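You operate a simulated robot arm through the tools that you are given. There is no shell and no other tool. Be economical: measure what you need, move in short steps, check, and stop when the job is done.

You run a simulated two-armed robot. Do the job below in one go: nothing can be reset, and whatever is moved stays where it is left.

TASK
Open the middle drawer, fetch the tape measure and set it in the inside of the middle counter drawer, then shut the drawer. Then take the purple pad and put it in the inside of the orange tray. Then pull the top workbench drawer open. The order counts. Set down upright: tape measure, purple pad.

The check looks at the end state, three seconds after you hand in, the way a careful person would. Anything else that was tipped, shoved, dropped, spilled or broken makes it a failure.

THE ROBOT
Two 7-joint arms with fingered hands on one trunk, on a base that drives. Base frame: it is fixed to the floor where the robot stands at the start and does not move with it; the origin is under the middle of the robot, x ahead of it, y to its left, z up. Lengths are in m, angles in rad, forces in N, time in s.
The left shoulder is at the start at [0.2, 0.135, 1.07], the right one opposite. Places, roughly: inside of the middle counter drawer [0.9, 0.1, 0.8]; inside of the orange tray (15x21 cm) [1.5, -0.34, 0.9]; middle drawer [0.8, 0.1, 0.8]; tape measure [2.5, -0.75, 1.25]; top workbench drawer [-2.3, 0.4, 0.7]. Payload 4 kg a hand.
Tool frame (each hand has its own): the origin (TCP) lies between the finger pads and is the grasp point; the fingertips stand 0.025 m ahead of it; z points along the fingers, y is the line along which they close. The gripper opens to 0.088 m. The gripper's body begins 0.029 m behind the TCP. The gripper is a hand of 4 fingers: y runs from the thumb to the fingers, the wrist lies at [-0.013, -0.106, -0.174] in the tool frame, and closing takes about 1.5 s.
Orientation is told as [roll, pitch, yaw] about the base's x, y, z axes, in that order, counted from this pose: with the fingers straight down and the wrist toward the robot, the tool's x, y and z point along [0, 1, 0], [1, 0, 0] and [0, 0, -1] of the base frame.

THE INTERFACE
- The arms move only by the tool nudge_tool. It takes "left_commands", "right_commands" or both (then of equal length, played together; a hand with none holds still); each is a list of rows, each an object (a shift or turn left out is 0, a gripper value left out holds the last) with "slide": the shift along the tool's x, y, z in m, a list of three; "rotation": the turn, a rotation vector about the tool's x, y, z in rad, a list of three. In form: [{"slide": [tx, ty, tz], "rotation": [ax, ay, az]}, ...]. A call has 1 to 8 rows; each row is the pose to reach, as a shift and turn from the pose commanded when the call began, along the tool's axes at that moment. "left_hand" and "right_hand" are, for a hand that has rows, the opening, from 0 (shut) to 1 (fully open), set as the call begins (left out, the last holds). Each row takes 0.2 s and may step no farther than 0.05 m and 0.15 rad from the row before; otherwise, or with a gripper value out of range, the whole call is refused. A pose out of reach is approached as far as the arm can. The call stops where the force on the tool passes 40 N (or 10 N more than at its start, if that is more) or the arm is blocked; 0.2 s more then pass. Each finger travels about 0.153 m/s and halts on what it meets, pressing with about 24 N; the grip force reading is that of the motor and also rises with nothing between the fingers. The clock runs only during rows and for 0.2 s after the last one: add rows that repeat a pose to give the fingers time. It gives the time, the measured TCP pose, the force on the tool (base axes), the opening and the grip force at its end, in the units of the frame above (readings bear some noise), with the torque about the TCP (base axes, N m) and any sound that the robot's microphone picked up.
- Cameras (640 x 400 px; columns grow to the right, rows downward): "scene" is now at [0.1409, 0.0017, 1.679]; the picture's right is [-0.03, -1.00, 0.00], its down [-0.79, 0.02, -0.61] and it looks along [0.61, -0.02, -0.79] (base axes); focal length 277 px, centre (320, 200). "left" rides on the left gripper at [-0.064, -0.083, -0.098] in its tool frame; the picture's right is [-0.62, -0.37, 0.69], its down [0.71, -0.63, 0.30] and it looks along [0.32, 0.68, 0.65] (tool axes); focal length 265 px, centre (320, 200). "right" rides on the right gripper at [0.064, -0.083, -0.098] in its tool frame; the picture's right is [-0.62, 0.37, -0.69], its down [-0.71, -0.63, 0.30] and it looks along [-0.32, 0.68, 0.65] (tool axes); focal length 265 px, centre (320, 200).
- camera(camera): a new picture of that camera. The clock stands still meanwhile.
- raise_lower(by): slides the trunk up (or, below 0, down) by that many m; the arms and the scene camera ride with it, the base frame stays. It gives what a move gives, with no picture.
- base_move(legs): drives the robot by 1 to 6 legs, each [ahead, left, turn to the left] in m, m and rad, along the robot's own axes; the way and the turn of a leg run together, so that a leg with both is an arc; at most 1.5 m and 3.142 rad a leg. The arms and the cameras ride along, it lands a little off, and it stops where it bumps. It gives what a move gives.
- finger_targets(index, middle, ring, thumb_bend, thumb_turn, hand): sets how far each is bent, from 0 (flat) to 1 (curled in); at 0.3 the hand is open as for a grip, at 0.7 the pads meet at the TCP. One left out holds its place. A second passes; each finger stops where it meets its share of the squeeze, and holds until it gets a number again. A gripper value or a shape takes the hand back. It gives what a move gives, with no picture; readings hold the bend of each and the force on the fingers (four entries, about 0 where the hand has none), thumb and palm. thumb_turn goes from beside the hand (0) to across from the fingers (1), as for a grip.
- grasp_type(shape, hand): the hand has 4 fingers and takes this shape, open, in about a second: jaw (thumb against the fingers, like two jaws); tri (thumb and two fingers); tip (a fingertip pinch); poke (one finger out to press); point (the index stretched); flat (the hand flat); cup (the hand cupped); fist (a fist). The gripper value then closes the fingers along that shape, each until it touches; the sizes above hold for jaw. It gives what a move gives, with no picture.
- pan_tilt(pan, tilt): turns the head with the scene camera to pan (to the left, within 1.693 rad either way) and tilt (down, from -0.506 to 1.204), counted from straight ahead of the robot. It gives what a move gives.
- measure_at(camera, pixels): for up to 12 pixels [column, row] of the newest picture of that camera ("zoom" is the newest enlarged one), the place [x, y, z] in the base frame of the surface seen there, good to about 0.002 m, but the place of the scene camera against the robot may be out by one fixed shift of up to 0.025 m in any direction. The clock stands still meanwhile.
- enlarge(camera, box): a new picture of the part [left, top, right, bottom] of that camera's present view, enlarged. The clock stands still meanwhile.
- finish_job(): hands the job in; it is judged then, once.

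Work in short steps. Measure before you move; look again where a grasp or a placing could have gone wrong, and mend it. You have 110 turns and 100 pictures in all, those below and enlarged ones among them. Open the grippers and draw the arms clear of the work before you hand the job in, unless the task says otherwise; then end with one line.

The tools are called after "Request:" by a JSON object that holds its "name" and its "arguments". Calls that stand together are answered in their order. nudge_tool: Moves the arms, as the interface text tells. Its arguments: {"type":"object","properties":{"left_commands":{"type":"array"},"left_hand":{"type":"number"},"right_commands":{"type":"array"},"right_hand":{"type":"number"}},"required":[]} The other tools are called the same way: raise_lower (by) slides the trunk up or down; grasp_type (shape, hand) gives the hand a shape; finger_targets (index, middle, ring, thumb_bend, thumb_turn, hand) moves the fingers one by one; base_move (legs) drives the base; pan_tilt (pan, tilt) turns the head that bears the scene camera; camera (camera) takes a picture; measure_at (camera, pixels) gives the place of the surface under pixels of a picture; enlarge (camera, box) takes an enlarged picture of a part of a camera's view; finish_job () hands the job in.

At the start:

```text
clock: 0.0
left_eef_pos: [0.6053, 0.1173, 1.1617]
left_orientation: [0.0, -0.001, 0.001]
left_wrist_force: [0.1, -0.3, 0.6]
left_moment: [-0.01, 0.0, -0.01]
left_finger_gap: 0.0876
left_grasp_force: 0.0
left_shape: jaw
left_bend: [0.3, 0.3, 0.3, 0.3, 0.98]
left_finger forces: [0.0, 0.0, 0.0, 0.0, 0.0, 0.1]
right_eef_pos: [0.5786, -0.2703, 1.1744]
right_orientation: [0.001, 0.0, 0.0]
right_wrist_force: [0.1, 0.5, -0.8]
right_moment: [0.0, -0.04, 0.0]
right_finger_gap: 0.0873
right_grasp_force: 0.0
right_shape: jaw
right_bend: [0.3, 0.3, 0.3, 0.3, 0.98]
right_finger forces: [0.0, 0.1, 0.0, 0.1, 0.0, 0.0]
trunk travel left (down, up): [-0.675, 0.095]
robot x, y, heading: [0.0007, 0.0026, 0.0]
head pan, tilt: [-0.026, 0.915]
```

scene: 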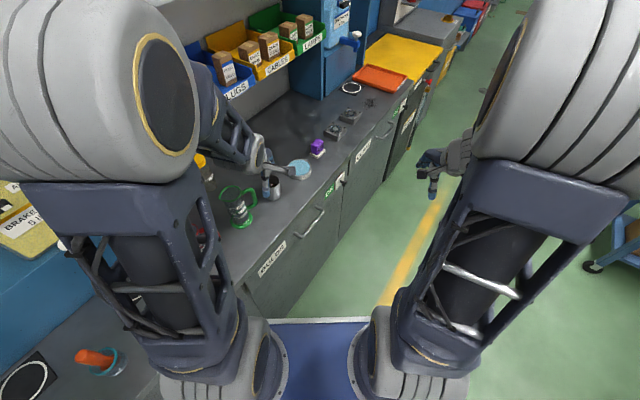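
right: 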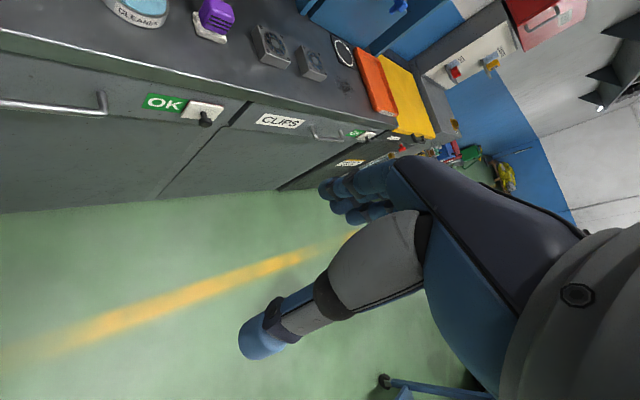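
left: 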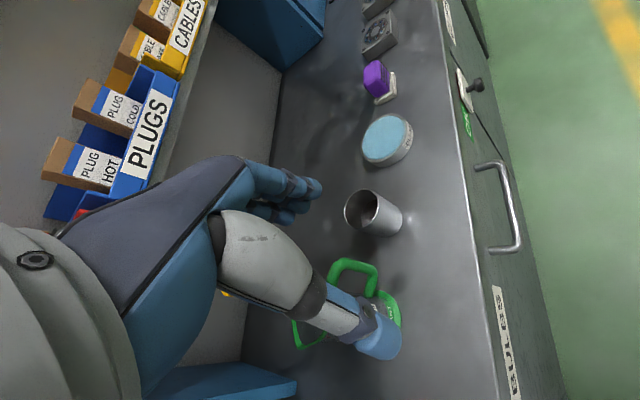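

The counter runs along on the left/ahead; I see a purple pad at (317,147) and an orange tray at (380,78). I look closer at the scene first.

Request:
{"name": "pan_tilt", "arguments": {"pan": 0, "tilt": 0.5}}

Request:
{"name": "camera", "arguments": {"camera": "scene"}}

```text
clock: 0.9
left_eef_pos: [0.6055, 0.1172, 1.1602]
left_orientation: [0.0, 0.001, -0.001]
left_wrist_force: [-0.3, 0.1, -0.9]
left_moment: [-0.01, -0.03, -0.02]
left_finger_gap: 0.0875
left_grasp_force: 0.0
left_shape: jaw
left_bend: [0.3, 0.3, 0.3, 0.3, 0.98]
left_finger forces: [0.1, 0.0, 0.0, 0.0, 0.0, 0.0]
right_eef_pos: [0.577, -0.2697, 1.1753]
right_orientation: [0.001, 0.0, 0.001]
right_wrist_force: [0.1, 0.8, 0.4]
right_moment: [-0.04, -0.02, 0.0]
right_finger_gap: 0.0876
right_grasp_force: 0.2
right_shape: jaw
right_bend: [0.3, 0.3, 0.3, 0.3, 0.98]
right_finger forces: [0.0, 0.1, 0.0, 0.0, 0.1, 0.0]
trunk travel left (down, up): [-0.675, 0.095]
robot x, y, heading: [0.0013, -0.0028, 0.001]
head pan, tilt: [0.0, 0.499]
```

```text
96 pictures are left
```

scene: 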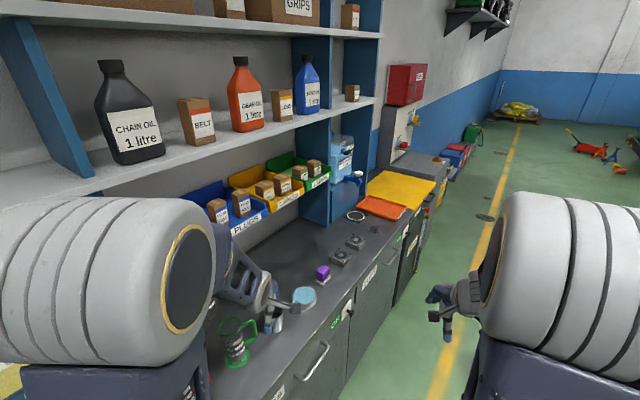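

I enlarge the counter area and the far wall area near the red box (400,85), where the tape measure should be.

Request:
{"name": "enlarge", "arguments": {"camera": "scene", "box": [340, 40, 500, 140]}}

Request:
{"name": "measure_at", "arguments": {"camera": "zoom", "pixels": [[240, 310], [400, 330], [260, 170], [300, 320], [230, 520], [180, 650], [200, 590], [60, 700], [260, 650], [380, 560]]}}

Request:
{"name": "enlarge", "arguments": {"camera": "scene", "box": [200, 180, 460, 400]}}

```text
4.00 times, centred on (420, 90) of scene
```

zoom: 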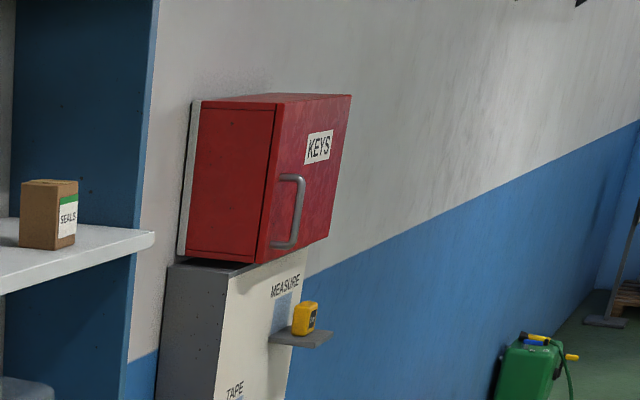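

```text
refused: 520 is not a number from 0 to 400
```

```text
1.82 times, centred on (330, 290) of scene
```

zoom: 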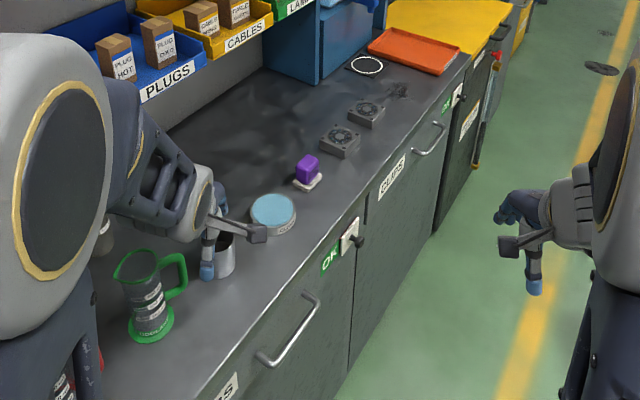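

I measure the drawers, handles, pad and tray in this zoom.

Request:
{"name": "measure_at", "arguments": {"camera": "zoom", "pixels": [[262, 360], [312, 298], [358, 240], [330, 260], [228, 388], [390, 180], [432, 140], [307, 168], [308, 184], [410, 52], [385, 190], [250, 330]]}}

Request:
{"name": "pan_tilt", "arguments": {"pan": 0.2, "tilt": 1.0}}

Request:
{"name": "camera", "arguments": {"camera": "scene"}}

```text
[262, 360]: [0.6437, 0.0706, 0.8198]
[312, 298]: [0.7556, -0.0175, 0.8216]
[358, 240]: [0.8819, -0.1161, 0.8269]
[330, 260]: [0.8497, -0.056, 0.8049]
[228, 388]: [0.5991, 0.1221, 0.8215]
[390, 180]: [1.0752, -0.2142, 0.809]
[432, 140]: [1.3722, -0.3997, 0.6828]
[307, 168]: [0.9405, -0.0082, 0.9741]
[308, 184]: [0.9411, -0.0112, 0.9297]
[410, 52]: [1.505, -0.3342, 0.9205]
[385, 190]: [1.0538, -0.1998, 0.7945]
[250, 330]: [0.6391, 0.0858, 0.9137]
```

```text
clock: 1.8
left_eef_pos: [0.605, 0.1153, 1.1614]
left_orientation: [-0.001, 0.001, 0.001]
left_wrist_force: [-0.2, 0.4, 0.8]
left_moment: [0.0, 0.02, -0.01]
left_finger_gap: 0.0879
left_grasp_force: 0.2
left_shape: jaw
left_bend: [0.3, 0.3, 0.3, 0.3, 0.98]
left_finger forces: [0.1, 0.0, 0.0, 0.0, 0.1, 0.1]
right_eef_pos: [0.5772, -0.2696, 1.1773]
right_orientation: [0.0, 0.001, 0.0]
right_wrist_force: [-0.1, 0.2, 0.1]
right_moment: [-0.03, -0.01, -0.02]
right_finger_gap: 0.0877
right_grasp_force: 0.0
right_shape: jaw
right_bend: [0.3, 0.3, 0.3, 0.3, 0.98]
right_finger forces: [0.0, 0.0, 0.1, 0.0, 0.1, 0.0]
trunk travel left (down, up): [-0.675, 0.095]
robot x, y, heading: [0.0024, 0.0012, 0.002]
head pan, tilt: [0.201, 1.0]
```

```text
93 pictures are left
```

scene: 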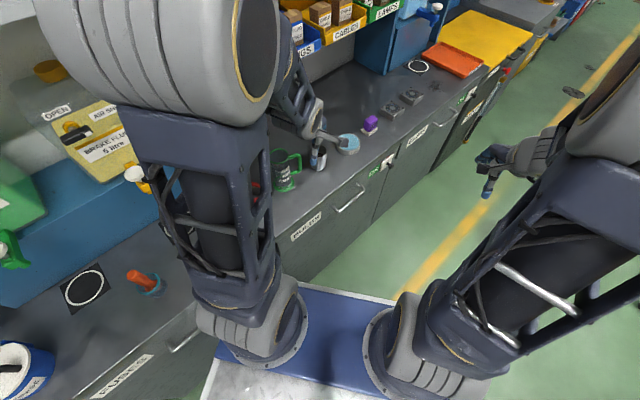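

The middle (BULBS) drawer lies between FUSES and CLIPS, with a knob beside an "OK" tag. I zoom to see the fronts and latch.

Request:
{"name": "enlarge", "arguments": {"camera": "scene", "box": [270, 80, 470, 280]}}

Request:
{"name": "enlarge", "arguments": {"camera": "right", "box": [0, 0, 400, 250]}}

```text
2.00 times, centred on (370, 180) of scene
```

zoom: 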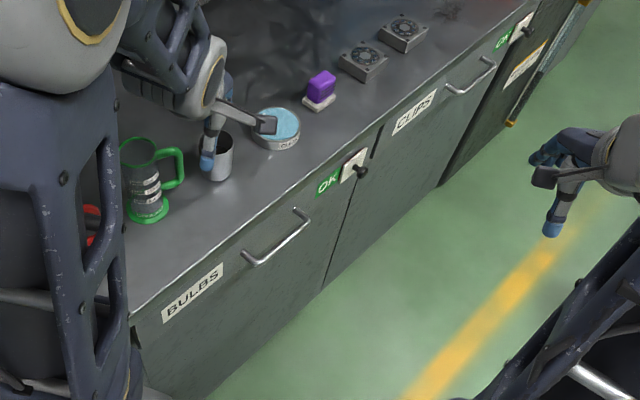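

```text
1.60 times, centred on (200, 125) of right
```

zoom: 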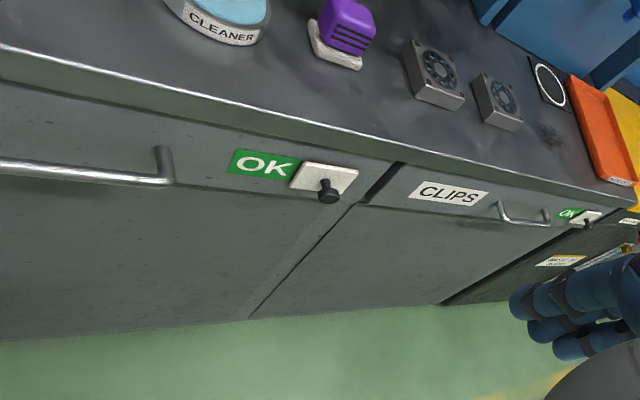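

The middle drawer is BULBS, with handle centre near (0.70, 0.026, 0.82) and the counter front running at about -0.667 rad. I'll stand square to it, so first I check that the floor to the right is free.

Request:
{"name": "pan_tilt", "arguments": {"pan": -1.2, "tilt": 0.6}}

Request:
{"name": "camera", "arguments": {"camera": "scene"}}

Request:
{"name": "measure_at", "arguments": {"camera": "scene", "pixels": [[100, 200], [200, 200], [320, 300], [320, 150], [450, 200], [550, 300], [550, 200]]}}

```text
clock: 3.3
left_eef_pos: [0.605, 0.1179, 1.1612]
left_orientation: [-0.001, -0.001, 0.001]
left_wrist_force: [0.0, 0.3, 0.2]
left_moment: [0.02, -0.01, -0.01]
left_finger_gap: 0.0874
left_grasp_force: 0.0
left_shape: jaw
left_bend: [0.3, 0.3, 0.3, 0.3, 0.98]
left_finger forces: [0.1, 0.0, 0.1, 0.0, 0.0, 0.1]
right_eef_pos: [0.5774, -0.2708, 1.1746]
right_orientation: [0.0, 0.0, 0.001]
right_wrist_force: [-0.2, -0.3, -0.3]
right_moment: [-0.04, -0.03, -0.01]
right_finger_gap: 0.0876
right_grasp_force: 0.0
right_shape: jaw
right_bend: [0.3, 0.3, 0.3, 0.3, 0.98]
right_finger forces: [0.0, 0.0, 0.0, 0.0, 0.0, 0.0]
trunk travel left (down, up): [-0.675, 0.095]
robot x, y, heading: [-0.0036, -0.0012, 0.003]
head pan, tilt: [-1.201, 0.6]
```

```text
90 pictures are left
```

scene: 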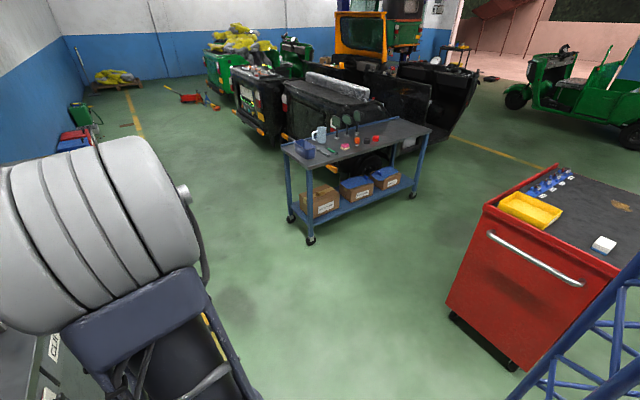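

```text
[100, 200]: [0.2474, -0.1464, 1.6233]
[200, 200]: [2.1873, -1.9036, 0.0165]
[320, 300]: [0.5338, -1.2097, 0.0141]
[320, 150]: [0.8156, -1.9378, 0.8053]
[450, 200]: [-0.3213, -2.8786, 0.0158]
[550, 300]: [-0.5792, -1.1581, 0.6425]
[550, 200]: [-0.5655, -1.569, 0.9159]
```

The floor is free out to y≈-1.2. I drive to stand square before the BULBS drawer, then look.

Request:
{"name": "base_move", "arguments": {"legs": [[0.449, -0.73, 0], [0, 0, 0.904]]}}

Request:
{"name": "pan_tilt", "arguments": {"pan": 0.1, "tilt": 0.75}}

Request:
{"name": "camera", "arguments": {"camera": "scene"}}

```text
clock: 10.1
left_eef_pos: [0.7367, -0.1731, 1.1601]
left_orientation: [0.001, 0.001, 0.888]
left_wrist_force: [-0.5, 0.0, 0.0]
left_moment: [0.03, 0.04, -0.03]
left_finger_gap: 0.0879
left_grasp_force: 0.0
left_shape: jaw
left_bend: [0.3, 0.3, 0.3, 0.3, 0.98]
left_finger forces: [0.1, 0.1, 0.1, 0.0, 0.0, 0.0]
right_eef_pos: [1.0189, -0.4388, 1.1748]
right_orientation: [0.001, -0.001, 0.888]
right_wrist_force: [0.9, 0.1, -0.7]
right_moment: [0.03, -0.01, 0.01]
right_finger_gap: 0.0877
right_grasp_force: 0.1
right_shape: jaw
right_bend: [0.3, 0.3, 0.3, 0.3, 0.98]
right_finger forces: [0.0, 0.1, 0.1, 0.0, 0.1, 0.0]
trunk travel left (down, up): [-0.675, 0.095]
robot x, y, heading: [0.4456, -0.716, 0.886]
head pan, tilt: [-1.201, 0.6]
```

```text
clock: 11.6
left_eef_pos: [0.7358, -0.1737, 1.1608]
left_orientation: [0.002, 0.0, 0.887]
left_wrist_force: [0.3, 0.3, -1.1]
left_moment: [-0.04, -0.02, 0.01]
left_finger_gap: 0.0874
left_grasp_force: 0.2
left_shape: jaw
left_bend: [0.3, 0.3, 0.3, 0.3, 0.98]
left_finger forces: [0.0, 0.1, 0.0, 0.1, 0.0, 0.0]
right_eef_pos: [1.0185, -0.4393, 1.1761]
right_orientation: [0.001, 0.0, 0.887]
right_wrist_force: [0.3, 0.2, -0.3]
right_moment: [0.01, 0.01, 0.0]
right_finger_gap: 0.0877
right_grasp_force: 0.1
right_shape: jaw
right_bend: [0.3, 0.3, 0.3, 0.3, 0.98]
right_finger forces: [0.0, 0.0, 0.0, 0.1, 0.0, 0.1]
trunk travel left (down, up): [-0.675, 0.095]
robot x, y, heading: [0.443, -0.7214, 0.89]
head pan, tilt: [0.099, 0.75]
```

```text
89 pictures are left
```

scene: 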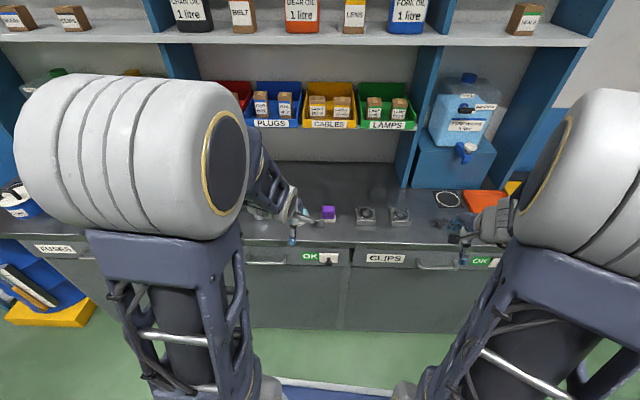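

Square to the counter now. I measure the handle with the left hand camera, which has no fixed shift.

Request:
{"name": "camera", "arguments": {"camera": "left"}}

```text
88 pictures are left
```

left: 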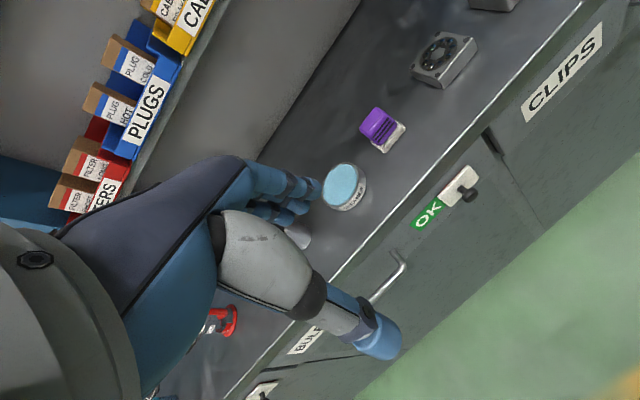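

Request:
{"name": "measure_at", "arguments": {"camera": "left", "pixels": [[402, 266], [388, 287], [378, 298], [410, 300], [395, 252], [290, 352], [425, 215], [472, 195], [440, 150], [345, 270], [378, 125], [390, 150]]}}

Request:
{"name": "enlarge", "arguments": {"camera": "left", "box": [350, 140, 550, 320]}}

```text
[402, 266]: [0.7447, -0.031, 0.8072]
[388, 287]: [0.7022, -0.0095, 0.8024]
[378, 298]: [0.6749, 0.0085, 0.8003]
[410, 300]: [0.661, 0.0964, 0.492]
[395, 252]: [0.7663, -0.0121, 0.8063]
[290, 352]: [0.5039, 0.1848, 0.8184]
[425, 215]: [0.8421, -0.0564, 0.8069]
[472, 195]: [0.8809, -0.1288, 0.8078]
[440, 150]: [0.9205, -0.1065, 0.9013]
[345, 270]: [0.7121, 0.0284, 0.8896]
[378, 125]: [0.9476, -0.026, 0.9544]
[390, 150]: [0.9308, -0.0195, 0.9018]
```

```text
2.22 times, centred on (450, 230) of left
```

zoom: 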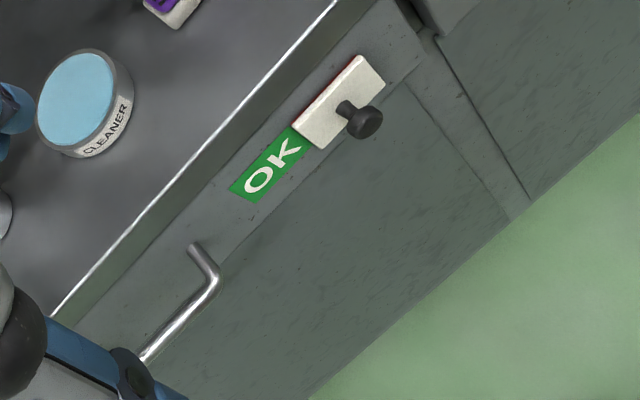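

The handle bar runs near (0.69, 0.01, 0.80), about 35 mm in front of the drawer front, and the counter's inward normal is about 0.956 rad. I square up the base and begin turning the left hand to point horizontally.

Request:
{"name": "base_move", "arguments": {"legs": [[0, 0, 0.068]]}}

Request:
{"name": "nudge_tool", "arguments": {"left_commands": [{"slide": [0.02, 0, 0], "rotation": [-0.14, 0, 0]}, {"slide": [0.04, 0, 0], "rotation": [-0.28, 0, 0]}, {"slide": [0.06, 0, 0], "rotation": [-0.42, 0, 0]}, {"slide": [0.08, 0, 0], "rotation": [-0.56, 0, 0]}, {"slide": [0.1, 0, 0], "rotation": [-0.7, 0, 0]}, {"slide": [0.1, 0, 0], "rotation": [-0.8, 0, 0]}]}}

Request:
{"name": "nudge_tool", "arguments": {"left_commands": [{"rotation": [-0.14, 0, 0]}, {"rotation": [-0.28, 0, 0]}, {"rotation": [-0.42, 0, 0]}, {"rotation": [-0.56, 0, 0]}, {"rotation": [-0.7, 0, 0]}, {"rotation": [-0.77, 0, 0]}]}}

Request:
{"name": "raise_lower", "arguments": {"by": -0.2}}

Request:
{"name": "camera", "arguments": {"camera": "scene"}}

Request:
{"name": "camera", "arguments": {"camera": "left"}}

```text
clock: 12.4
left_eef_pos: [0.6998, -0.1545, 1.1613]
left_orientation: [0.002, 0.0, 0.958]
left_wrist_force: [-0.6, 1.0, 0.0]
left_moment: [0.02, 0.04, 0.02]
left_finger_gap: 0.0871
left_grasp_force: 0.1
left_shape: jaw
left_bend: [0.3, 0.3, 0.3, 0.3, 0.98]
left_finger forces: [0.0, 0.0, 0.0, 0.0, 0.0, 0.1]
right_eef_pos: [0.9976, -0.402, 1.1757]
right_orientation: [0.001, 0.002, 0.955]
right_wrist_force: [-0.3, 0.2, 0.2]
right_moment: [-0.03, 0.01, 0.01]
right_finger_gap: 0.0876
right_grasp_force: 0.0
right_shape: jaw
right_bend: [0.3, 0.3, 0.3, 0.3, 0.98]
right_finger forces: [0.1, 0.0, 0.1, 0.0, 0.1, 0.0]
trunk travel left (down, up): [-0.675, 0.095]
robot x, y, heading: [0.4442, -0.7145, 0.956]
head pan, tilt: [0.099, 0.75]
```

```text
clock: 13.8
left_eef_pos: [0.6228, -0.0555, 1.1584]
left_orientation: [-0.001, -0.802, 0.957]
left_wrist_force: [0.1, -0.3, 1.0]
left_moment: [-0.03, 0.01, -0.03]
left_finger_gap: 0.0876
left_grasp_force: 0.0
left_shape: jaw
left_bend: [0.3, 0.3, 0.3, 0.3, 0.98]
left_finger forces: [0.0, 0.1, 0.1, 0.0, 0.0, 0.1]
left hand out of reach, approached as far as the arm can: row 3, 4, 5, 6
right_eef_pos: [0.9986, -0.4016, 1.175]
right_orientation: [-0.001, 0.0, 0.957]
right_wrist_force: [-0.6, 0.5, 0.4]
right_moment: [0.02, -0.02, -0.01]
right_finger_gap: 0.0877
right_grasp_force: 0.2
right_shape: jaw
right_bend: [0.3, 0.3, 0.3, 0.3, 0.98]
right_finger forces: [0.0, 0.0, 0.0, 0.0, 0.0, 0.1]
trunk travel left (down, up): [-0.675, 0.095]
robot x, y, heading: [0.4457, -0.7178, 0.955]
head pan, tilt: [0.099, 0.75]
```

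```text
clock: 15.2
left_eef_pos: [0.6227, -0.0553, 1.1593]
left_orientation: [3.041, -1.569, -2.084]
left_wrist_force: [0.1, -0.2, 0.9]
left_moment: [-0.02, -0.02, 0.01]
left_finger_gap: 0.0879
left_grasp_force: 0.1
left_shape: jaw
left_bend: [0.3, 0.3, 0.3, 0.3, 0.98]
left_finger forces: [0.1, 0.1, 0.0, 0.0, 0.0, 0.1]
right_eef_pos: [0.9978, -0.4005, 1.1762]
right_orientation: [-0.001, 0.0, 0.955]
right_wrist_force: [0.3, 0.3, 0.3]
right_moment: [-0.01, -0.02, 0.0]
right_finger_gap: 0.0875
right_grasp_force: 0.1
right_shape: jaw
right_bend: [0.3, 0.3, 0.3, 0.3, 0.98]
right_finger forces: [0.0, 0.0, 0.0, 0.1, 0.0, 0.0]
trunk travel left (down, up): [-0.675, 0.095]
robot x, y, heading: [0.4443, -0.7171, 0.958]
head pan, tilt: [0.099, 0.75]
```

```text
clock: 17.4
left_eef_pos: [0.6232, -0.0548, 0.9598]
left_orientation: [0.04, -1.569, 0.916]
left_wrist_force: [0.2, 0.4, -0.2]
left_moment: [0.01, 0.03, -0.05]
left_finger_gap: 0.0877
left_grasp_force: 0.0
left_shape: jaw
left_bend: [0.3, 0.3, 0.3, 0.3, 0.98]
left_finger forces: [0.0, 0.0, 0.1, 0.0, 0.0, 0.0]
right_eef_pos: [0.9982, -0.4005, 0.9744]
right_orientation: [0.0, 0.0, 0.956]
right_wrist_force: [-0.8, -0.7, 0.3]
right_moment: [-0.04, 0.01, -0.04]
right_finger_gap: 0.0874
right_grasp_force: 0.0
right_shape: jaw
right_bend: [0.3, 0.3, 0.3, 0.3, 0.98]
right_finger forces: [0.0, 0.0, 0.1, 0.0, 0.0, 0.0]
trunk travel left (down, up): [-0.475, 0.295]
robot x, y, heading: [0.4439, -0.7147, 0.96]
head pan, tilt: [0.099, 0.75]
```

```text
86 pictures are left
```

scene: 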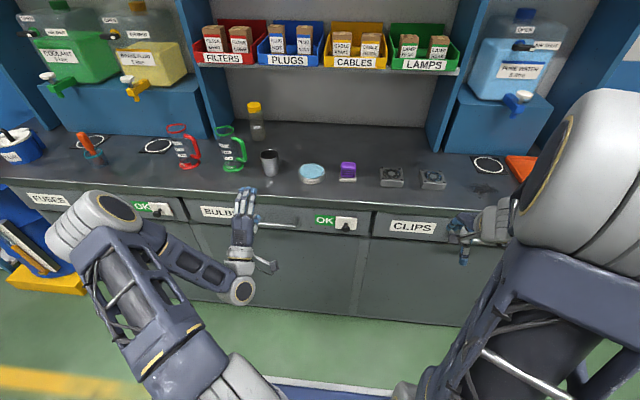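

```text
85 pictures are left
```

left: 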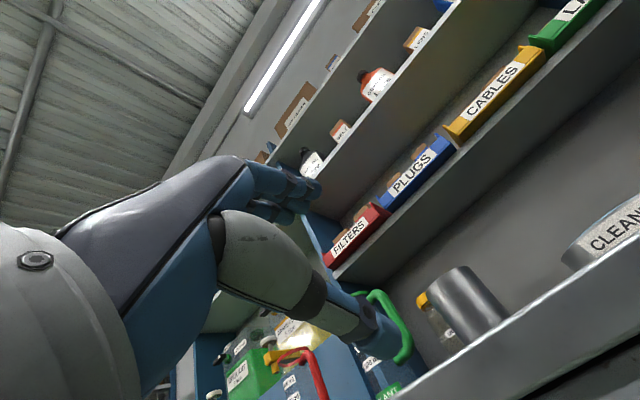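

The hand points at the counter. I zoom in to locate the bar against the hand.

Request:
{"name": "enlarge", "arguments": {"camera": "scene", "box": [190, 170, 370, 280]}}

Request:
{"name": "measure_at", "arguments": {"camera": "zoom", "pixels": [[380, 180], [340, 196], [290, 199], [262, 203], [65, 148], [495, 178], [230, 75], [190, 80], [205, 72], [420, 165]]}}

```text
3.56 times, centred on (280, 225) of scene
```

zoom: 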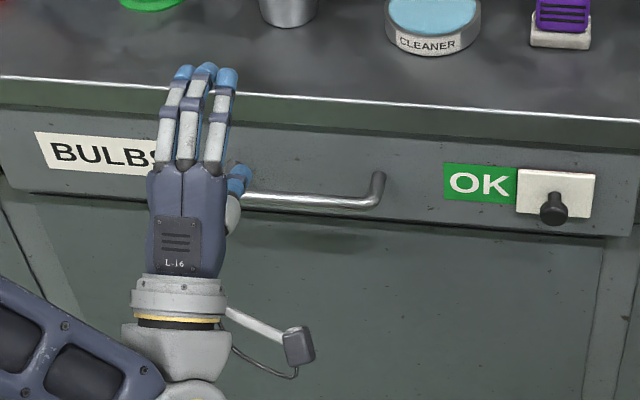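

```text
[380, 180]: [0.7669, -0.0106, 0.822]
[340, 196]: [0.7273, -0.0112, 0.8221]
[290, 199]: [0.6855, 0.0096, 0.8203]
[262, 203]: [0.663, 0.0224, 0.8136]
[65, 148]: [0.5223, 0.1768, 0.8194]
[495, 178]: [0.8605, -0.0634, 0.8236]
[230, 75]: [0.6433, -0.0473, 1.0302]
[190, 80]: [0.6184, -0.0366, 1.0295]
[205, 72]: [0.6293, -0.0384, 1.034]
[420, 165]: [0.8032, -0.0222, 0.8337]
```

Bar centre about (0.69, 0.003, 0.80). I lower the hand in front of it with a partly closed grip (to stay below the counter lip), then check before advancing.

Request:
{"name": "nudge_tool", "arguments": {"left_commands": [{"slide": [-0.01, -0.04, 0]}, {"slide": [-0.0216, -0.08, 0]}, {"slide": [-0.0216, -0.12, 0]}, {"slide": [-0.0216, -0.161, 0]}, {"slide": [-0.0216, -0.161, 0.02]}], "left_hand": 0.65}}

Request:
{"name": "camera", "arguments": {"camera": "left"}}

Request:
{"name": "enlarge", "arguments": {"camera": "scene", "box": [190, 170, 370, 280]}}

```text
clock: 18.6
left_eef_pos: [0.6506, -0.0519, 0.7976]
left_orientation: [-0.401, -1.572, 1.356]
left_wrist_force: [-0.6, -0.3, 0.4]
left_moment: [-0.01, -0.01, -0.02]
left_finger_gap: 0.0575
left_grasp_force: 0.1
left_shape: jaw
left_bend: [0.28, 0.39, 0.35, 0.61, 1.0]
left_finger forces: [0.1, 0.0, 0.0, 0.0, 0.0, 0.0]
right_eef_pos: [0.9977, -0.4003, 0.9755]
right_orientation: [0.001, -0.001, 0.956]
right_wrist_force: [0.5, 0.4, 0.3]
right_moment: [-0.02, -0.01, 0.0]
right_finger_gap: 0.0873
right_grasp_force: 0.0
right_shape: jaw
right_bend: [0.3, 0.3, 0.3, 0.3, 0.98]
right_finger forces: [0.1, 0.0, 0.1, 0.0, 0.0, 0.1]
trunk travel left (down, up): [-0.475, 0.295]
robot x, y, heading: [0.442, -0.7152, 0.957]
head pan, tilt: [0.099, 0.75]
```

```text
83 pictures are left
```

left: 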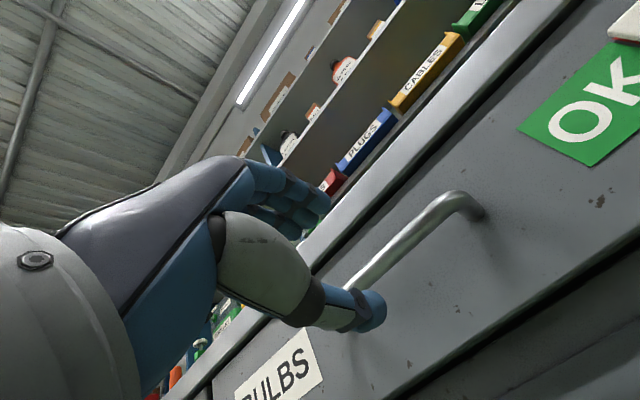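

```text
3.56 times, centred on (280, 225) of scene
```

zoom: 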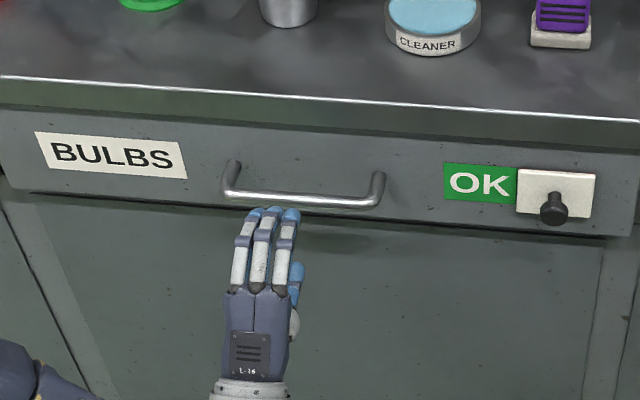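

Vertical position needs confirming: I measure the bar at (400,235),(440,205) in the left camera.

Request:
{"name": "measure_at", "arguments": {"camera": "left", "pixels": [[370, 273], [400, 236], [425, 213], [452, 197], [480, 220], [395, 340], [375, 200], [560, 140]]}}

```text
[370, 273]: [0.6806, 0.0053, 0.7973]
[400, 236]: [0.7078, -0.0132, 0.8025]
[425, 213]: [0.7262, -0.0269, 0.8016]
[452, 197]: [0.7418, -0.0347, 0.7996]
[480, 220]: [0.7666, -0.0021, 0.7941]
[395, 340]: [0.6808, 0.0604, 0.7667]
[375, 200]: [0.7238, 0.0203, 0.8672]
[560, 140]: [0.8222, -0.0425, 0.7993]
```

Bar face is at z≈0.80, level with the TCP. I advance 66 mm and close.

Request:
{"name": "nudge_tool", "arguments": {"left_commands": [{"slide": [-0.008, 0, 0.03]}, {"slide": [-0.008, 0, 0.05]}, {"slide": [-0.008, 0, 0.066]}, {"slide": [-0.008, 0, 0.066]}]}}

Request:
{"name": "nudge_tool", "arguments": {"left_commands": [{}, {}, {}, {}, {}, {}, {}, {}], "left_hand": 0}}

Request:
{"name": "enlarge", "arguments": {"camera": "scene", "box": [190, 170, 370, 280]}}

```text
clock: 19.6
left_eef_pos: [0.6984, -0.0031, 0.7984]
left_orientation: [0.418, -1.568, 0.537]
left_wrist_force: [-0.6, -0.1, 0.0]
left_moment: [-0.01, -0.01, -0.02]
left_finger_gap: 0.0576
left_grasp_force: 0.1
left_shape: jaw
left_bend: [0.28, 0.39, 0.35, 0.61, 1.0]
left_finger forces: [0.0, 0.0, 0.0, 0.0, 0.0, 0.0]
right_eef_pos: [0.9975, -0.4012, 0.9758]
right_orientation: [-0.001, 0.0, 0.956]
right_wrist_force: [-0.2, -0.2, -0.6]
right_moment: [-0.01, 0.01, 0.01]
right_finger_gap: 0.0875
right_grasp_force: 0.1
right_shape: jaw
right_bend: [0.3, 0.3, 0.3, 0.3, 0.98]
right_finger forces: [0.0, 0.0, 0.0, 0.0, 0.0, 0.0]
trunk travel left (down, up): [-0.475, 0.295]
robot x, y, heading: [0.4475, -0.7188, 0.961]
head pan, tilt: [0.099, 0.75]
```

```text
clock: 21.4
left_eef_pos: [0.6982, -0.003, 0.7976]
left_orientation: [0.086, -1.569, 0.868]
left_wrist_force: [-0.1, 0.4, -6.6]
left_moment: [0.0, 0.03, -0.05]
left_finger_gap: 0.0
left_grasp_force: 23.8
left_shape: jaw
left_bend: [0.71, 0.7, 0.7, 0.72, 1.0]
left_finger forces: [4.0, 0.5, 2.0, 0.1, 6.4, 0.0]
right_eef_pos: [0.9975, -0.4011, 0.9755]
right_orientation: [0.002, 0.0, 0.955]
right_wrist_force: [0.7, 0.4, 0.1]
right_moment: [0.02, 0.04, -0.02]
right_finger_gap: 0.0875
right_grasp_force: 0.1
right_shape: jaw
right_bend: [0.3, 0.3, 0.3, 0.3, 0.98]
right_finger forces: [0.0, 0.1, 0.0, 0.0, 0.0, 0.0]
trunk travel left (down, up): [-0.475, 0.295]
robot x, y, heading: [0.441, -0.7179, 0.955]
head pan, tilt: [0.099, 0.75]
```

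```text
3.56 times, centred on (280, 225) of scene
```

zoom: 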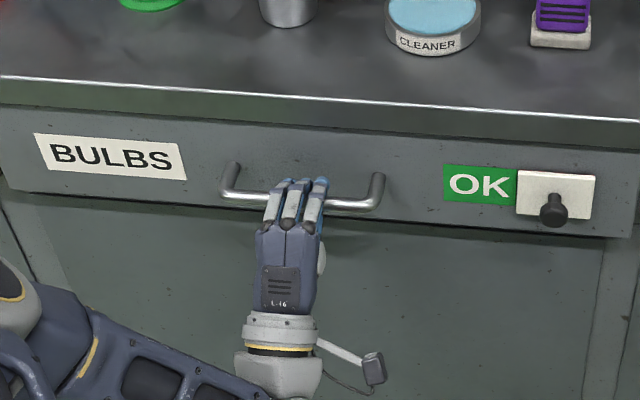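

The fingers have closed around/behind the bar. I pull 60 mm with the arm to test.

Request:
{"name": "nudge_tool", "arguments": {"left_commands": [{"slide": [0, 0, -0.015]}, {"slide": [0, 0, -0.03]}, {"slide": [0, 0, -0.045]}, {"slide": [0, 0, -0.06]}]}}

Request:
{"name": "enlarge", "arguments": {"camera": "scene", "box": [190, 170, 370, 280]}}

```text
clock: 22.4
left_eef_pos: [0.6623, -0.0526, 0.7976]
left_orientation: [-0.131, -1.569, 1.087]
left_wrist_force: [2.4, -2.0, -5.8]
left_moment: [0.0, 0.05, 0.0]
left_finger_gap: 0.0
left_grasp_force: 24.3
left_shape: jaw
left_bend: [0.71, 0.7, 0.7, 0.72, 1.0]
left_finger forces: [3.7, 0.6, 2.1, 0.0, 6.9, 0.0]
right_eef_pos: [0.998, -0.4005, 0.9746]
right_orientation: [-0.001, 0.0, 0.955]
right_wrist_force: [-0.3, 0.6, 0.8]
right_moment: [-0.01, 0.02, 0.01]
right_finger_gap: 0.0878
right_grasp_force: 0.1
right_shape: jaw
right_bend: [0.3, 0.3, 0.3, 0.3, 0.98]
right_finger forces: [0.0, 0.0, 0.0, 0.0, 0.0, 0.0]
trunk travel left (down, up): [-0.475, 0.295]
robot x, y, heading: [0.4446, -0.7146, 0.955]
head pan, tilt: [0.099, 0.75]
```

```text
3.56 times, centred on (280, 225) of scene
```

zoom: 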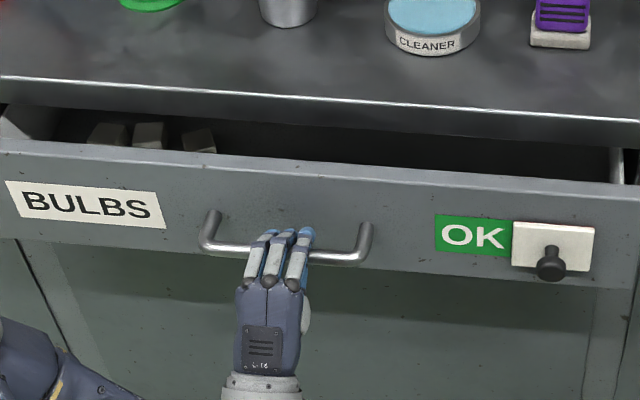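

It's opening; there are things inside at the left. I pull on with the base by 0.17 m.

Request:
{"name": "base_move", "arguments": {"legs": [[-0.17, 0, 0]]}}

Request:
{"name": "camera", "arguments": {"camera": "scene"}}

```text
clock: 23.9
left_eef_pos: [0.5642, -0.1922, 0.7978]
left_orientation: [0.184, -1.569, 0.769]
left_wrist_force: [-0.9, 1.9, -7.6]
left_moment: [0.0, 0.03, 0.03]
left_finger_gap: 0.0
left_grasp_force: 23.9
left_shape: jaw
left_bend: [0.71, 0.7, 0.7, 0.73, 1.0]
left_finger forces: [3.7, 0.6, 2.0, 0.0, 7.3, 0.0]
right_eef_pos: [0.9004, -0.5415, 0.9759]
right_orientation: [-0.002, 0.0, 0.953]
right_wrist_force: [0.4, 0.2, -0.2]
right_moment: [0.01, 0.0, 0.04]
right_finger_gap: 0.0875
right_grasp_force: 0.1
right_shape: jaw
right_bend: [0.3, 0.3, 0.3, 0.3, 0.98]
right_finger forces: [0.1, 0.0, 0.0, 0.0, 0.0, 0.0]
trunk travel left (down, up): [-0.475, 0.295]
robot x, y, heading: [0.3434, -0.8598, 0.96]
head pan, tilt: [0.099, 0.75]
```

```text
79 pictures are left
```

scene: 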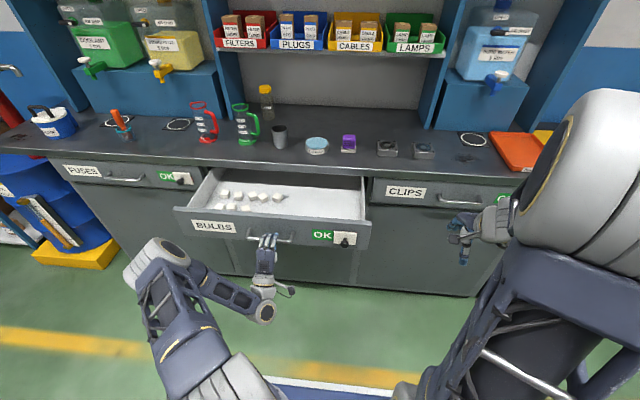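

The drawer is open about 0.23 m, with small white blocks on the left and the right half free. I measure the free floor and release the handle.

Request:
{"name": "nudge_tool", "arguments": {"left_commands": [{}, {}, {}, {}, {}], "left_hand": 0.65}}

Request:
{"name": "enlarge", "arguments": {"camera": "scene", "box": [170, 150, 390, 260]}}

Request:
{"name": "measure_at", "arguments": {"camera": "zoom", "pixels": [[400, 130], [480, 160], [540, 185], [530, 90], [360, 180], [430, 100], [270, 125], [590, 130], [220, 170], [125, 80], [320, 120], [450, 190]]}}

```text
clock: 25.1
left_eef_pos: [0.5638, -0.192, 0.7979]
left_orientation: [0.274, -1.569, 0.682]
left_wrist_force: [-0.1, 0.0, -0.2]
left_moment: [0.02, 0.03, -0.01]
left_finger_gap: 0.0572
left_grasp_force: 0.0
left_shape: jaw
left_bend: [0.28, 0.39, 0.36, 0.62, 1.0]
left_finger forces: [0.0, 0.0, 0.1, 0.0, 0.1, 0.1]
right_eef_pos: [0.8993, -0.5412, 0.9758]
right_orientation: [0.0, 0.0, 0.955]
right_wrist_force: [0.3, -0.4, -0.6]
right_moment: [-0.04, -0.01, 0.0]
right_finger_gap: 0.0875
right_grasp_force: 0.0
right_shape: jaw
right_bend: [0.3, 0.3, 0.3, 0.3, 0.98]
right_finger forces: [0.1, 0.0, 0.0, 0.0, 0.1, 0.0]
trunk travel left (down, up): [-0.475, 0.295]
robot x, y, heading: [0.3438, -0.8581, 0.955]
head pan, tilt: [0.099, 0.75]
```

```text
2.91 times, centred on (280, 205) of scene
```

zoom: 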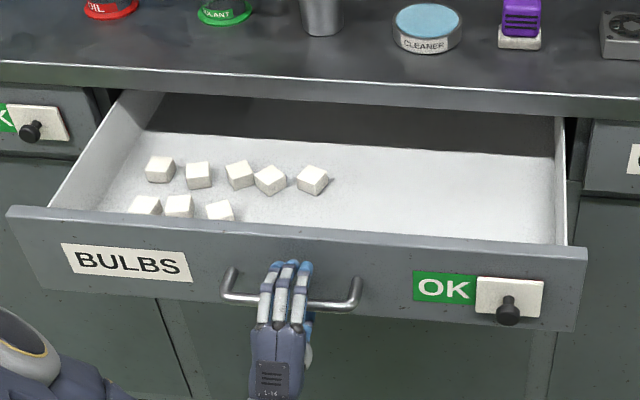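

```text
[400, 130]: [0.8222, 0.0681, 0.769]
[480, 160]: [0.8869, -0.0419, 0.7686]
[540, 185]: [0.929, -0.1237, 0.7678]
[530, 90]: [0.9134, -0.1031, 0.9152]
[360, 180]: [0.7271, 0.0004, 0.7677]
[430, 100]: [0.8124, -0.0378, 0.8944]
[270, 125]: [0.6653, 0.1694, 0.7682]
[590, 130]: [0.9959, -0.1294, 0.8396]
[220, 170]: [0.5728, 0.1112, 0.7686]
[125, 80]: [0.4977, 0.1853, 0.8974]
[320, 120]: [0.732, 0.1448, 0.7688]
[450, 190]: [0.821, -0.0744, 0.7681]
```

The tape should go near (0.776, -0.15) at floor z≈0.75. I back the left hand off the bar, back the base away and raise the trunk.

Request:
{"name": "nudge_tool", "arguments": {"left_commands": [{"slide": [0, 0, -0.03]}, {"slide": [0, 0, -0.06]}, {"slide": [0, 0, -0.09]}, {"slide": [0, 0.02, -0.1]}]}}

Request:
{"name": "base_move", "arguments": {"legs": [[-0.15, 0, 0], [0, -0.9, 0]]}}

Request:
{"name": "raise_lower", "arguments": {"by": 0.2}}

Request:
{"name": "pan_tilt", "arguments": {"pan": -0.6, "tilt": 0.5}}

Request:
{"name": "camera", "arguments": {"camera": "scene"}}

```text
clock: 26.1
left_eef_pos: [0.5061, -0.2744, 0.8185]
left_orientation: [0.687, -1.569, 0.267]
left_wrist_force: [0.1, -0.5, 0.9]
left_moment: [0.01, 0.0, 0.01]
left_finger_gap: 0.0571
left_grasp_force: 0.0
left_shape: jaw
left_bend: [0.28, 0.39, 0.36, 0.62, 1.0]
left_finger forces: [0.1, 0.1, 0.0, 0.0, 0.1, 0.1]
right_eef_pos: [0.9001, -0.5405, 0.9746]
right_orientation: [-0.001, 0.0, 0.955]
right_wrist_force: [-0.7, 0.5, -0.4]
right_moment: [0.02, 0.04, -0.01]
right_finger_gap: 0.0879
right_grasp_force: 0.1
right_shape: jaw
right_bend: [0.3, 0.3, 0.3, 0.3, 0.98]
right_finger forces: [0.1, 0.0, 0.1, 0.0, 0.0, 0.0]
trunk travel left (down, up): [-0.475, 0.295]
robot x, y, heading: [0.3485, -0.8595, 0.953]
head pan, tilt: [0.099, 0.75]
```

```text
clock: 30.5
left_eef_pos: [0.9642, -0.7417, 0.8183]
left_orientation: [0.859, -1.569, -0.011]
left_wrist_force: [-0.3, -0.3, 0.2]
left_moment: [0.05, 0.02, 0.0]
left_finger_gap: 0.0572
left_grasp_force: 0.0
left_shape: jaw
left_bend: [0.28, 0.39, 0.35, 0.62, 1.0]
left_finger forces: [0.1, 0.0, 0.0, 0.0, 0.0, 0.1]
right_eef_pos: [1.3257, -1.0495, 0.9746]
right_orientation: [0.002, 0.001, 0.85]
right_wrist_force: [-0.6, -0.9, -0.4]
right_moment: [0.03, 0.0, 0.03]
right_finger_gap: 0.0878
right_grasp_force: 0.0
right_shape: jaw
right_bend: [0.3, 0.3, 0.3, 0.3, 0.98]
right_finger forces: [0.1, 0.0, 0.1, 0.0, 0.0, 0.0]
trunk travel left (down, up): [-0.475, 0.295]
robot x, y, heading: [0.7437, -1.3061, 0.847]
head pan, tilt: [0.099, 0.75]
stopped in leg 2: the robot was blocked; the commanded pose is now the measured one
```

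```text
clock: 32.7
left_eef_pos: [0.9637, -0.743, 1.0196]
left_orientation: [0.688, -1.57, 0.16]
left_wrist_force: [0.2, 0.6, -0.5]
left_moment: [0.01, -0.03, -0.01]
left_finger_gap: 0.0571
left_grasp_force: 0.0
left_shape: jaw
left_bend: [0.28, 0.39, 0.35, 0.62, 1.0]
left_finger forces: [0.0, 0.0, 0.0, 0.0, 0.0, 0.0]
right_eef_pos: [1.3264, -1.0511, 1.1737]
right_orientation: [0.002, 0.0, 0.85]
right_wrist_force: [0.0, 0.0, -0.2]
right_moment: [0.01, 0.0, 0.01]
right_finger_gap: 0.088
right_grasp_force: 0.0
right_shape: jaw
right_bend: [0.3, 0.3, 0.3, 0.3, 0.98]
right_finger forces: [0.0, 0.0, 0.0, 0.0, 0.0, 0.0]
trunk travel left (down, up): [-0.675, 0.095]
robot x, y, heading: [0.7411, -1.3074, 0.846]
head pan, tilt: [0.099, 0.75]
```

```text
clock: 33.7
left_eef_pos: [0.964, -0.7426, 1.0185]
left_orientation: [0.73, -1.568, 0.119]
left_wrist_force: [-0.1, 0.0, -0.2]
left_moment: [0.0, 0.01, -0.02]
left_finger_gap: 0.0569
left_grasp_force: 0.0
left_shape: jaw
left_bend: [0.28, 0.39, 0.35, 0.62, 1.0]
left_finger forces: [0.1, 0.0, 0.0, 0.1, 0.0, 0.0]
right_eef_pos: [1.3263, -1.05, 1.1752]
right_orientation: [0.003, 0.002, 0.849]
right_wrist_force: [0.0, -0.2, 0.6]
right_moment: [0.0, 0.0, -0.01]
right_finger_gap: 0.0878
right_grasp_force: 0.1
right_shape: jaw
right_bend: [0.3, 0.3, 0.3, 0.3, 0.98]
right_finger forces: [0.1, 0.1, 0.0, 0.0, 0.1, 0.1]
trunk travel left (down, up): [-0.675, 0.095]
robot x, y, heading: [0.7436, -1.3077, 0.849]
head pan, tilt: [-0.6, 0.499]
```

```text
77 pictures are left
```

scene: 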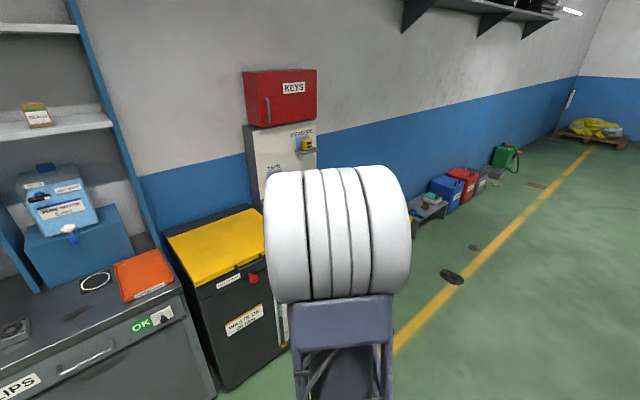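

I was blocked, probably by the blue cart behind to the right. I look there before moving.

Request:
{"name": "pan_tilt", "arguments": {"pan": -1.69, "tilt": 0.7}}

Request:
{"name": "camera", "arguments": {"camera": "scene"}}

Request:
{"name": "measure_at", "arguments": {"camera": "scene", "pixels": [[320, 200], [400, 200], [480, 250], [560, 300], [600, 200], [450, 150], [200, 250]]}}

```text
clock: 35.1
left_eef_pos: [0.9647, -0.7421, 1.0192]
left_orientation: [0.72, -1.569, 0.129]
left_wrist_force: [-0.2, -0.1, 0.9]
left_moment: [0.03, -0.02, 0.03]
left_finger_gap: 0.0569
left_grasp_force: 0.0
left_shape: jaw
left_bend: [0.28, 0.39, 0.35, 0.62, 1.0]
left_finger forces: [0.1, 0.0, 0.0, 0.0, 0.0, 0.0]
right_eef_pos: [1.326, -1.05, 1.1747]
right_orientation: [0.0, 0.003, 0.85]
right_wrist_force: [-0.6, 0.7, -0.7]
right_moment: [0.0, 0.02, 0.03]
right_finger_gap: 0.0878
right_grasp_force: 0.1
right_shape: jaw
right_bend: [0.3, 0.3, 0.3, 0.3, 0.98]
right_finger forces: [0.0, 0.1, 0.1, 0.0, 0.1, 0.0]
trunk travel left (down, up): [-0.675, 0.095]
robot x, y, heading: [0.7444, -1.305, 0.85]
head pan, tilt: [-1.689, 0.7]
```

```text
76 pictures are left
```

scene: 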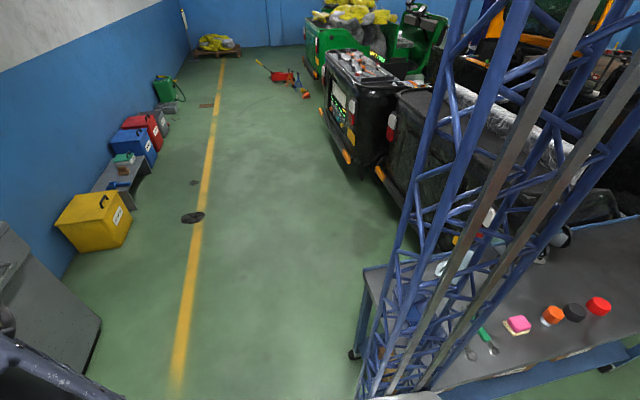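

```text
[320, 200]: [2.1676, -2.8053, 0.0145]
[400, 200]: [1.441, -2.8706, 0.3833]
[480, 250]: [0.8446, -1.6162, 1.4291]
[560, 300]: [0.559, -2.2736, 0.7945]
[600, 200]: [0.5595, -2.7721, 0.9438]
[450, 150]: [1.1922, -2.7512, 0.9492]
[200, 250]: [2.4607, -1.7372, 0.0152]
```

The cart is right behind the mast. I zoom to check its items are still standing.

Request:
{"name": "enlarge", "arguments": {"camera": "scene", "box": [340, 200, 640, 400]}}

```text
2.00 times, centred on (490, 300) of scene
```

zoom: 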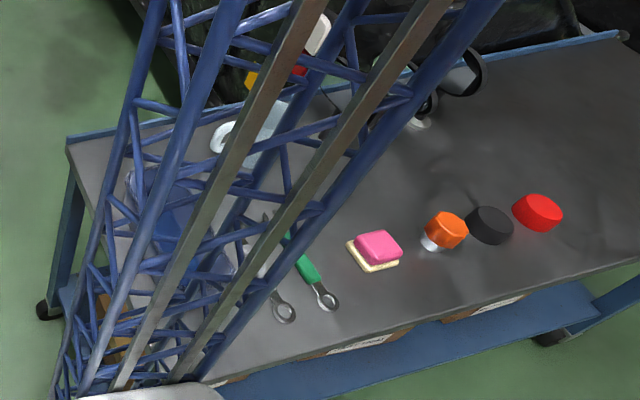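

Everything on the cart stands. I drive forward away from it, square up, then go right along the counter.

Request:
{"name": "base_move", "arguments": {"legs": [[0.32, 0, 0], [0, 0, 0.106], [0, -0.75, 0]]}}

Request:
{"name": "pan_tilt", "arguments": {"pan": -0.3, "tilt": 0.45}}

Request:
{"name": "camera", "arguments": {"camera": "scene"}}

Request:
{"name": "camera", "arguments": {"camera": "right"}}

```text
clock: 41.4
left_eef_pos: [1.7333, -0.9193, 1.0199]
left_orientation: [0.728, -1.569, 0.213]
left_wrist_force: [-0.1, 0.7, 0.4]
left_moment: [0.0, 0.01, -0.01]
left_finger_gap: 0.0574
left_grasp_force: 0.1
left_shape: jaw
left_bend: [0.28, 0.39, 0.35, 0.62, 1.0]
left_finger forces: [0.0, 0.1, 0.1, 0.0, 0.1, 0.0]
right_eef_pos: [2.1205, -1.1923, 1.1751]
right_orientation: [0.003, 0.001, 0.941]
right_wrist_force: [0.0, 0.0, 0.2]
right_moment: [-0.01, 0.02, 0.01]
right_finger_gap: 0.0877
right_grasp_force: 0.0
right_shape: jaw
right_bend: [0.3, 0.3, 0.3, 0.3, 0.98]
right_finger forces: [0.0, 0.0, 0.1, 0.0, 0.1, 0.1]
trunk travel left (down, up): [-0.675, 0.095]
robot x, y, heading: [1.564, -1.5014, 0.943]
head pan, tilt: [-1.689, 0.7]
```

```text
clock: 43.0
left_eef_pos: [1.7323, -0.9182, 1.0189]
left_orientation: [0.731, -1.567, 0.211]
left_wrist_force: [0.4, 0.3, 1.1]
left_moment: [0.02, 0.0, 0.01]
left_finger_gap: 0.0569
left_grasp_force: 0.1
left_shape: jaw
left_bend: [0.28, 0.39, 0.35, 0.62, 1.0]
left_finger forces: [0.0, 0.1, 0.1, 0.0, 0.1, 0.0]
right_eef_pos: [2.1227, -1.1922, 1.1753]
right_orientation: [0.001, 0.002, 0.941]
right_wrist_force: [-0.1, 0.7, 1.0]
right_moment: [0.01, 0.01, 0.0]
right_finger_gap: 0.0882
right_grasp_force: 0.0
right_shape: jaw
right_bend: [0.3, 0.3, 0.3, 0.3, 0.98]
right_finger forces: [0.1, 0.0, 0.0, 0.0, 0.0, 0.0]
trunk travel left (down, up): [-0.675, 0.095]
robot x, y, heading: [1.5645, -1.4973, 0.935]
head pan, tilt: [-0.3, 0.45]
```

```text
74 pictures are left
```

scene: 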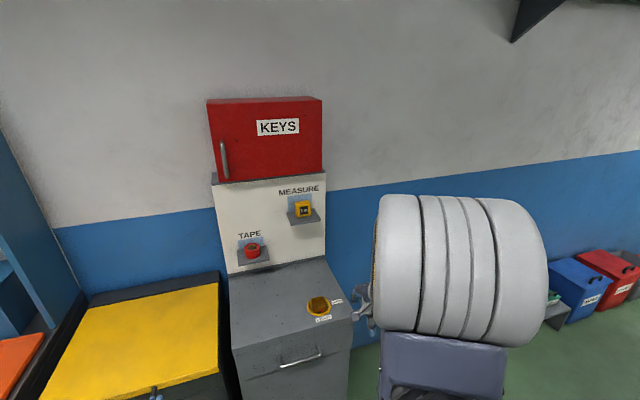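

```text
73 pictures are left
```

right: 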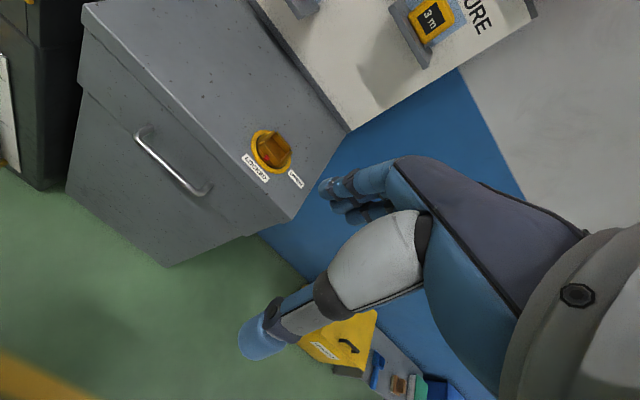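

Yellow "3 m" tape measure at scene (303,208); a red roll of tape at (252,250) is the decoy. I zoom and measure.

Request:
{"name": "enlarge", "arguments": {"camera": "scene", "box": [200, 170, 360, 290]}}

Request:
{"name": "measure_at", "arguments": {"camera": "zoom", "pixels": [[412, 155], [412, 135], [395, 160], [430, 165], [412, 182], [350, 172], [480, 180], [350, 210], [210, 300], [470, 120], [478, 350], [150, 380]]}}

Request:
{"name": "measure_at", "arguments": {"camera": "right", "pixels": [[432, 20], [432, 40], [415, 8], [455, 18], [410, 45], [450, 30], [350, 130], [490, 8]]}}

```text
3.33 times, centred on (280, 230) of scene
```

zoom: 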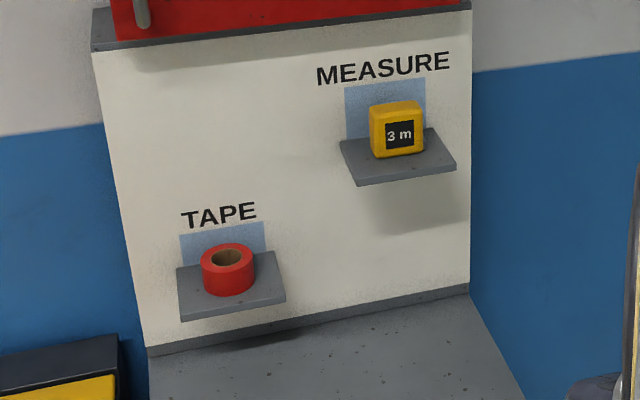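

```text
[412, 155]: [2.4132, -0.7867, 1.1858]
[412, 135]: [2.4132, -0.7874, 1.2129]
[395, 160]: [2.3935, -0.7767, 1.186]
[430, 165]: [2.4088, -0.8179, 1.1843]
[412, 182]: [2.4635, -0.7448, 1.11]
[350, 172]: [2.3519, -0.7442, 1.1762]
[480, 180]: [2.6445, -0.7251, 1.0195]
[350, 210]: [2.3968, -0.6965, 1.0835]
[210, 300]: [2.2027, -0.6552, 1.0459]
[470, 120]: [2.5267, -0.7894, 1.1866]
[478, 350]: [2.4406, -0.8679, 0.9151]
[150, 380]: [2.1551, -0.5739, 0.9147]
```

```text
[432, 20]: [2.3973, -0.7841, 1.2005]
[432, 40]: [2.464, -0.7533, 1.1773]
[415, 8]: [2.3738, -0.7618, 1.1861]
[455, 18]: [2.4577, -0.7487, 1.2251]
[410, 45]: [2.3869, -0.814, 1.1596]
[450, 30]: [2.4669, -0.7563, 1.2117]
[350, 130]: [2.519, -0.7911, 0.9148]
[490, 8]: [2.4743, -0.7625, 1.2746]
```

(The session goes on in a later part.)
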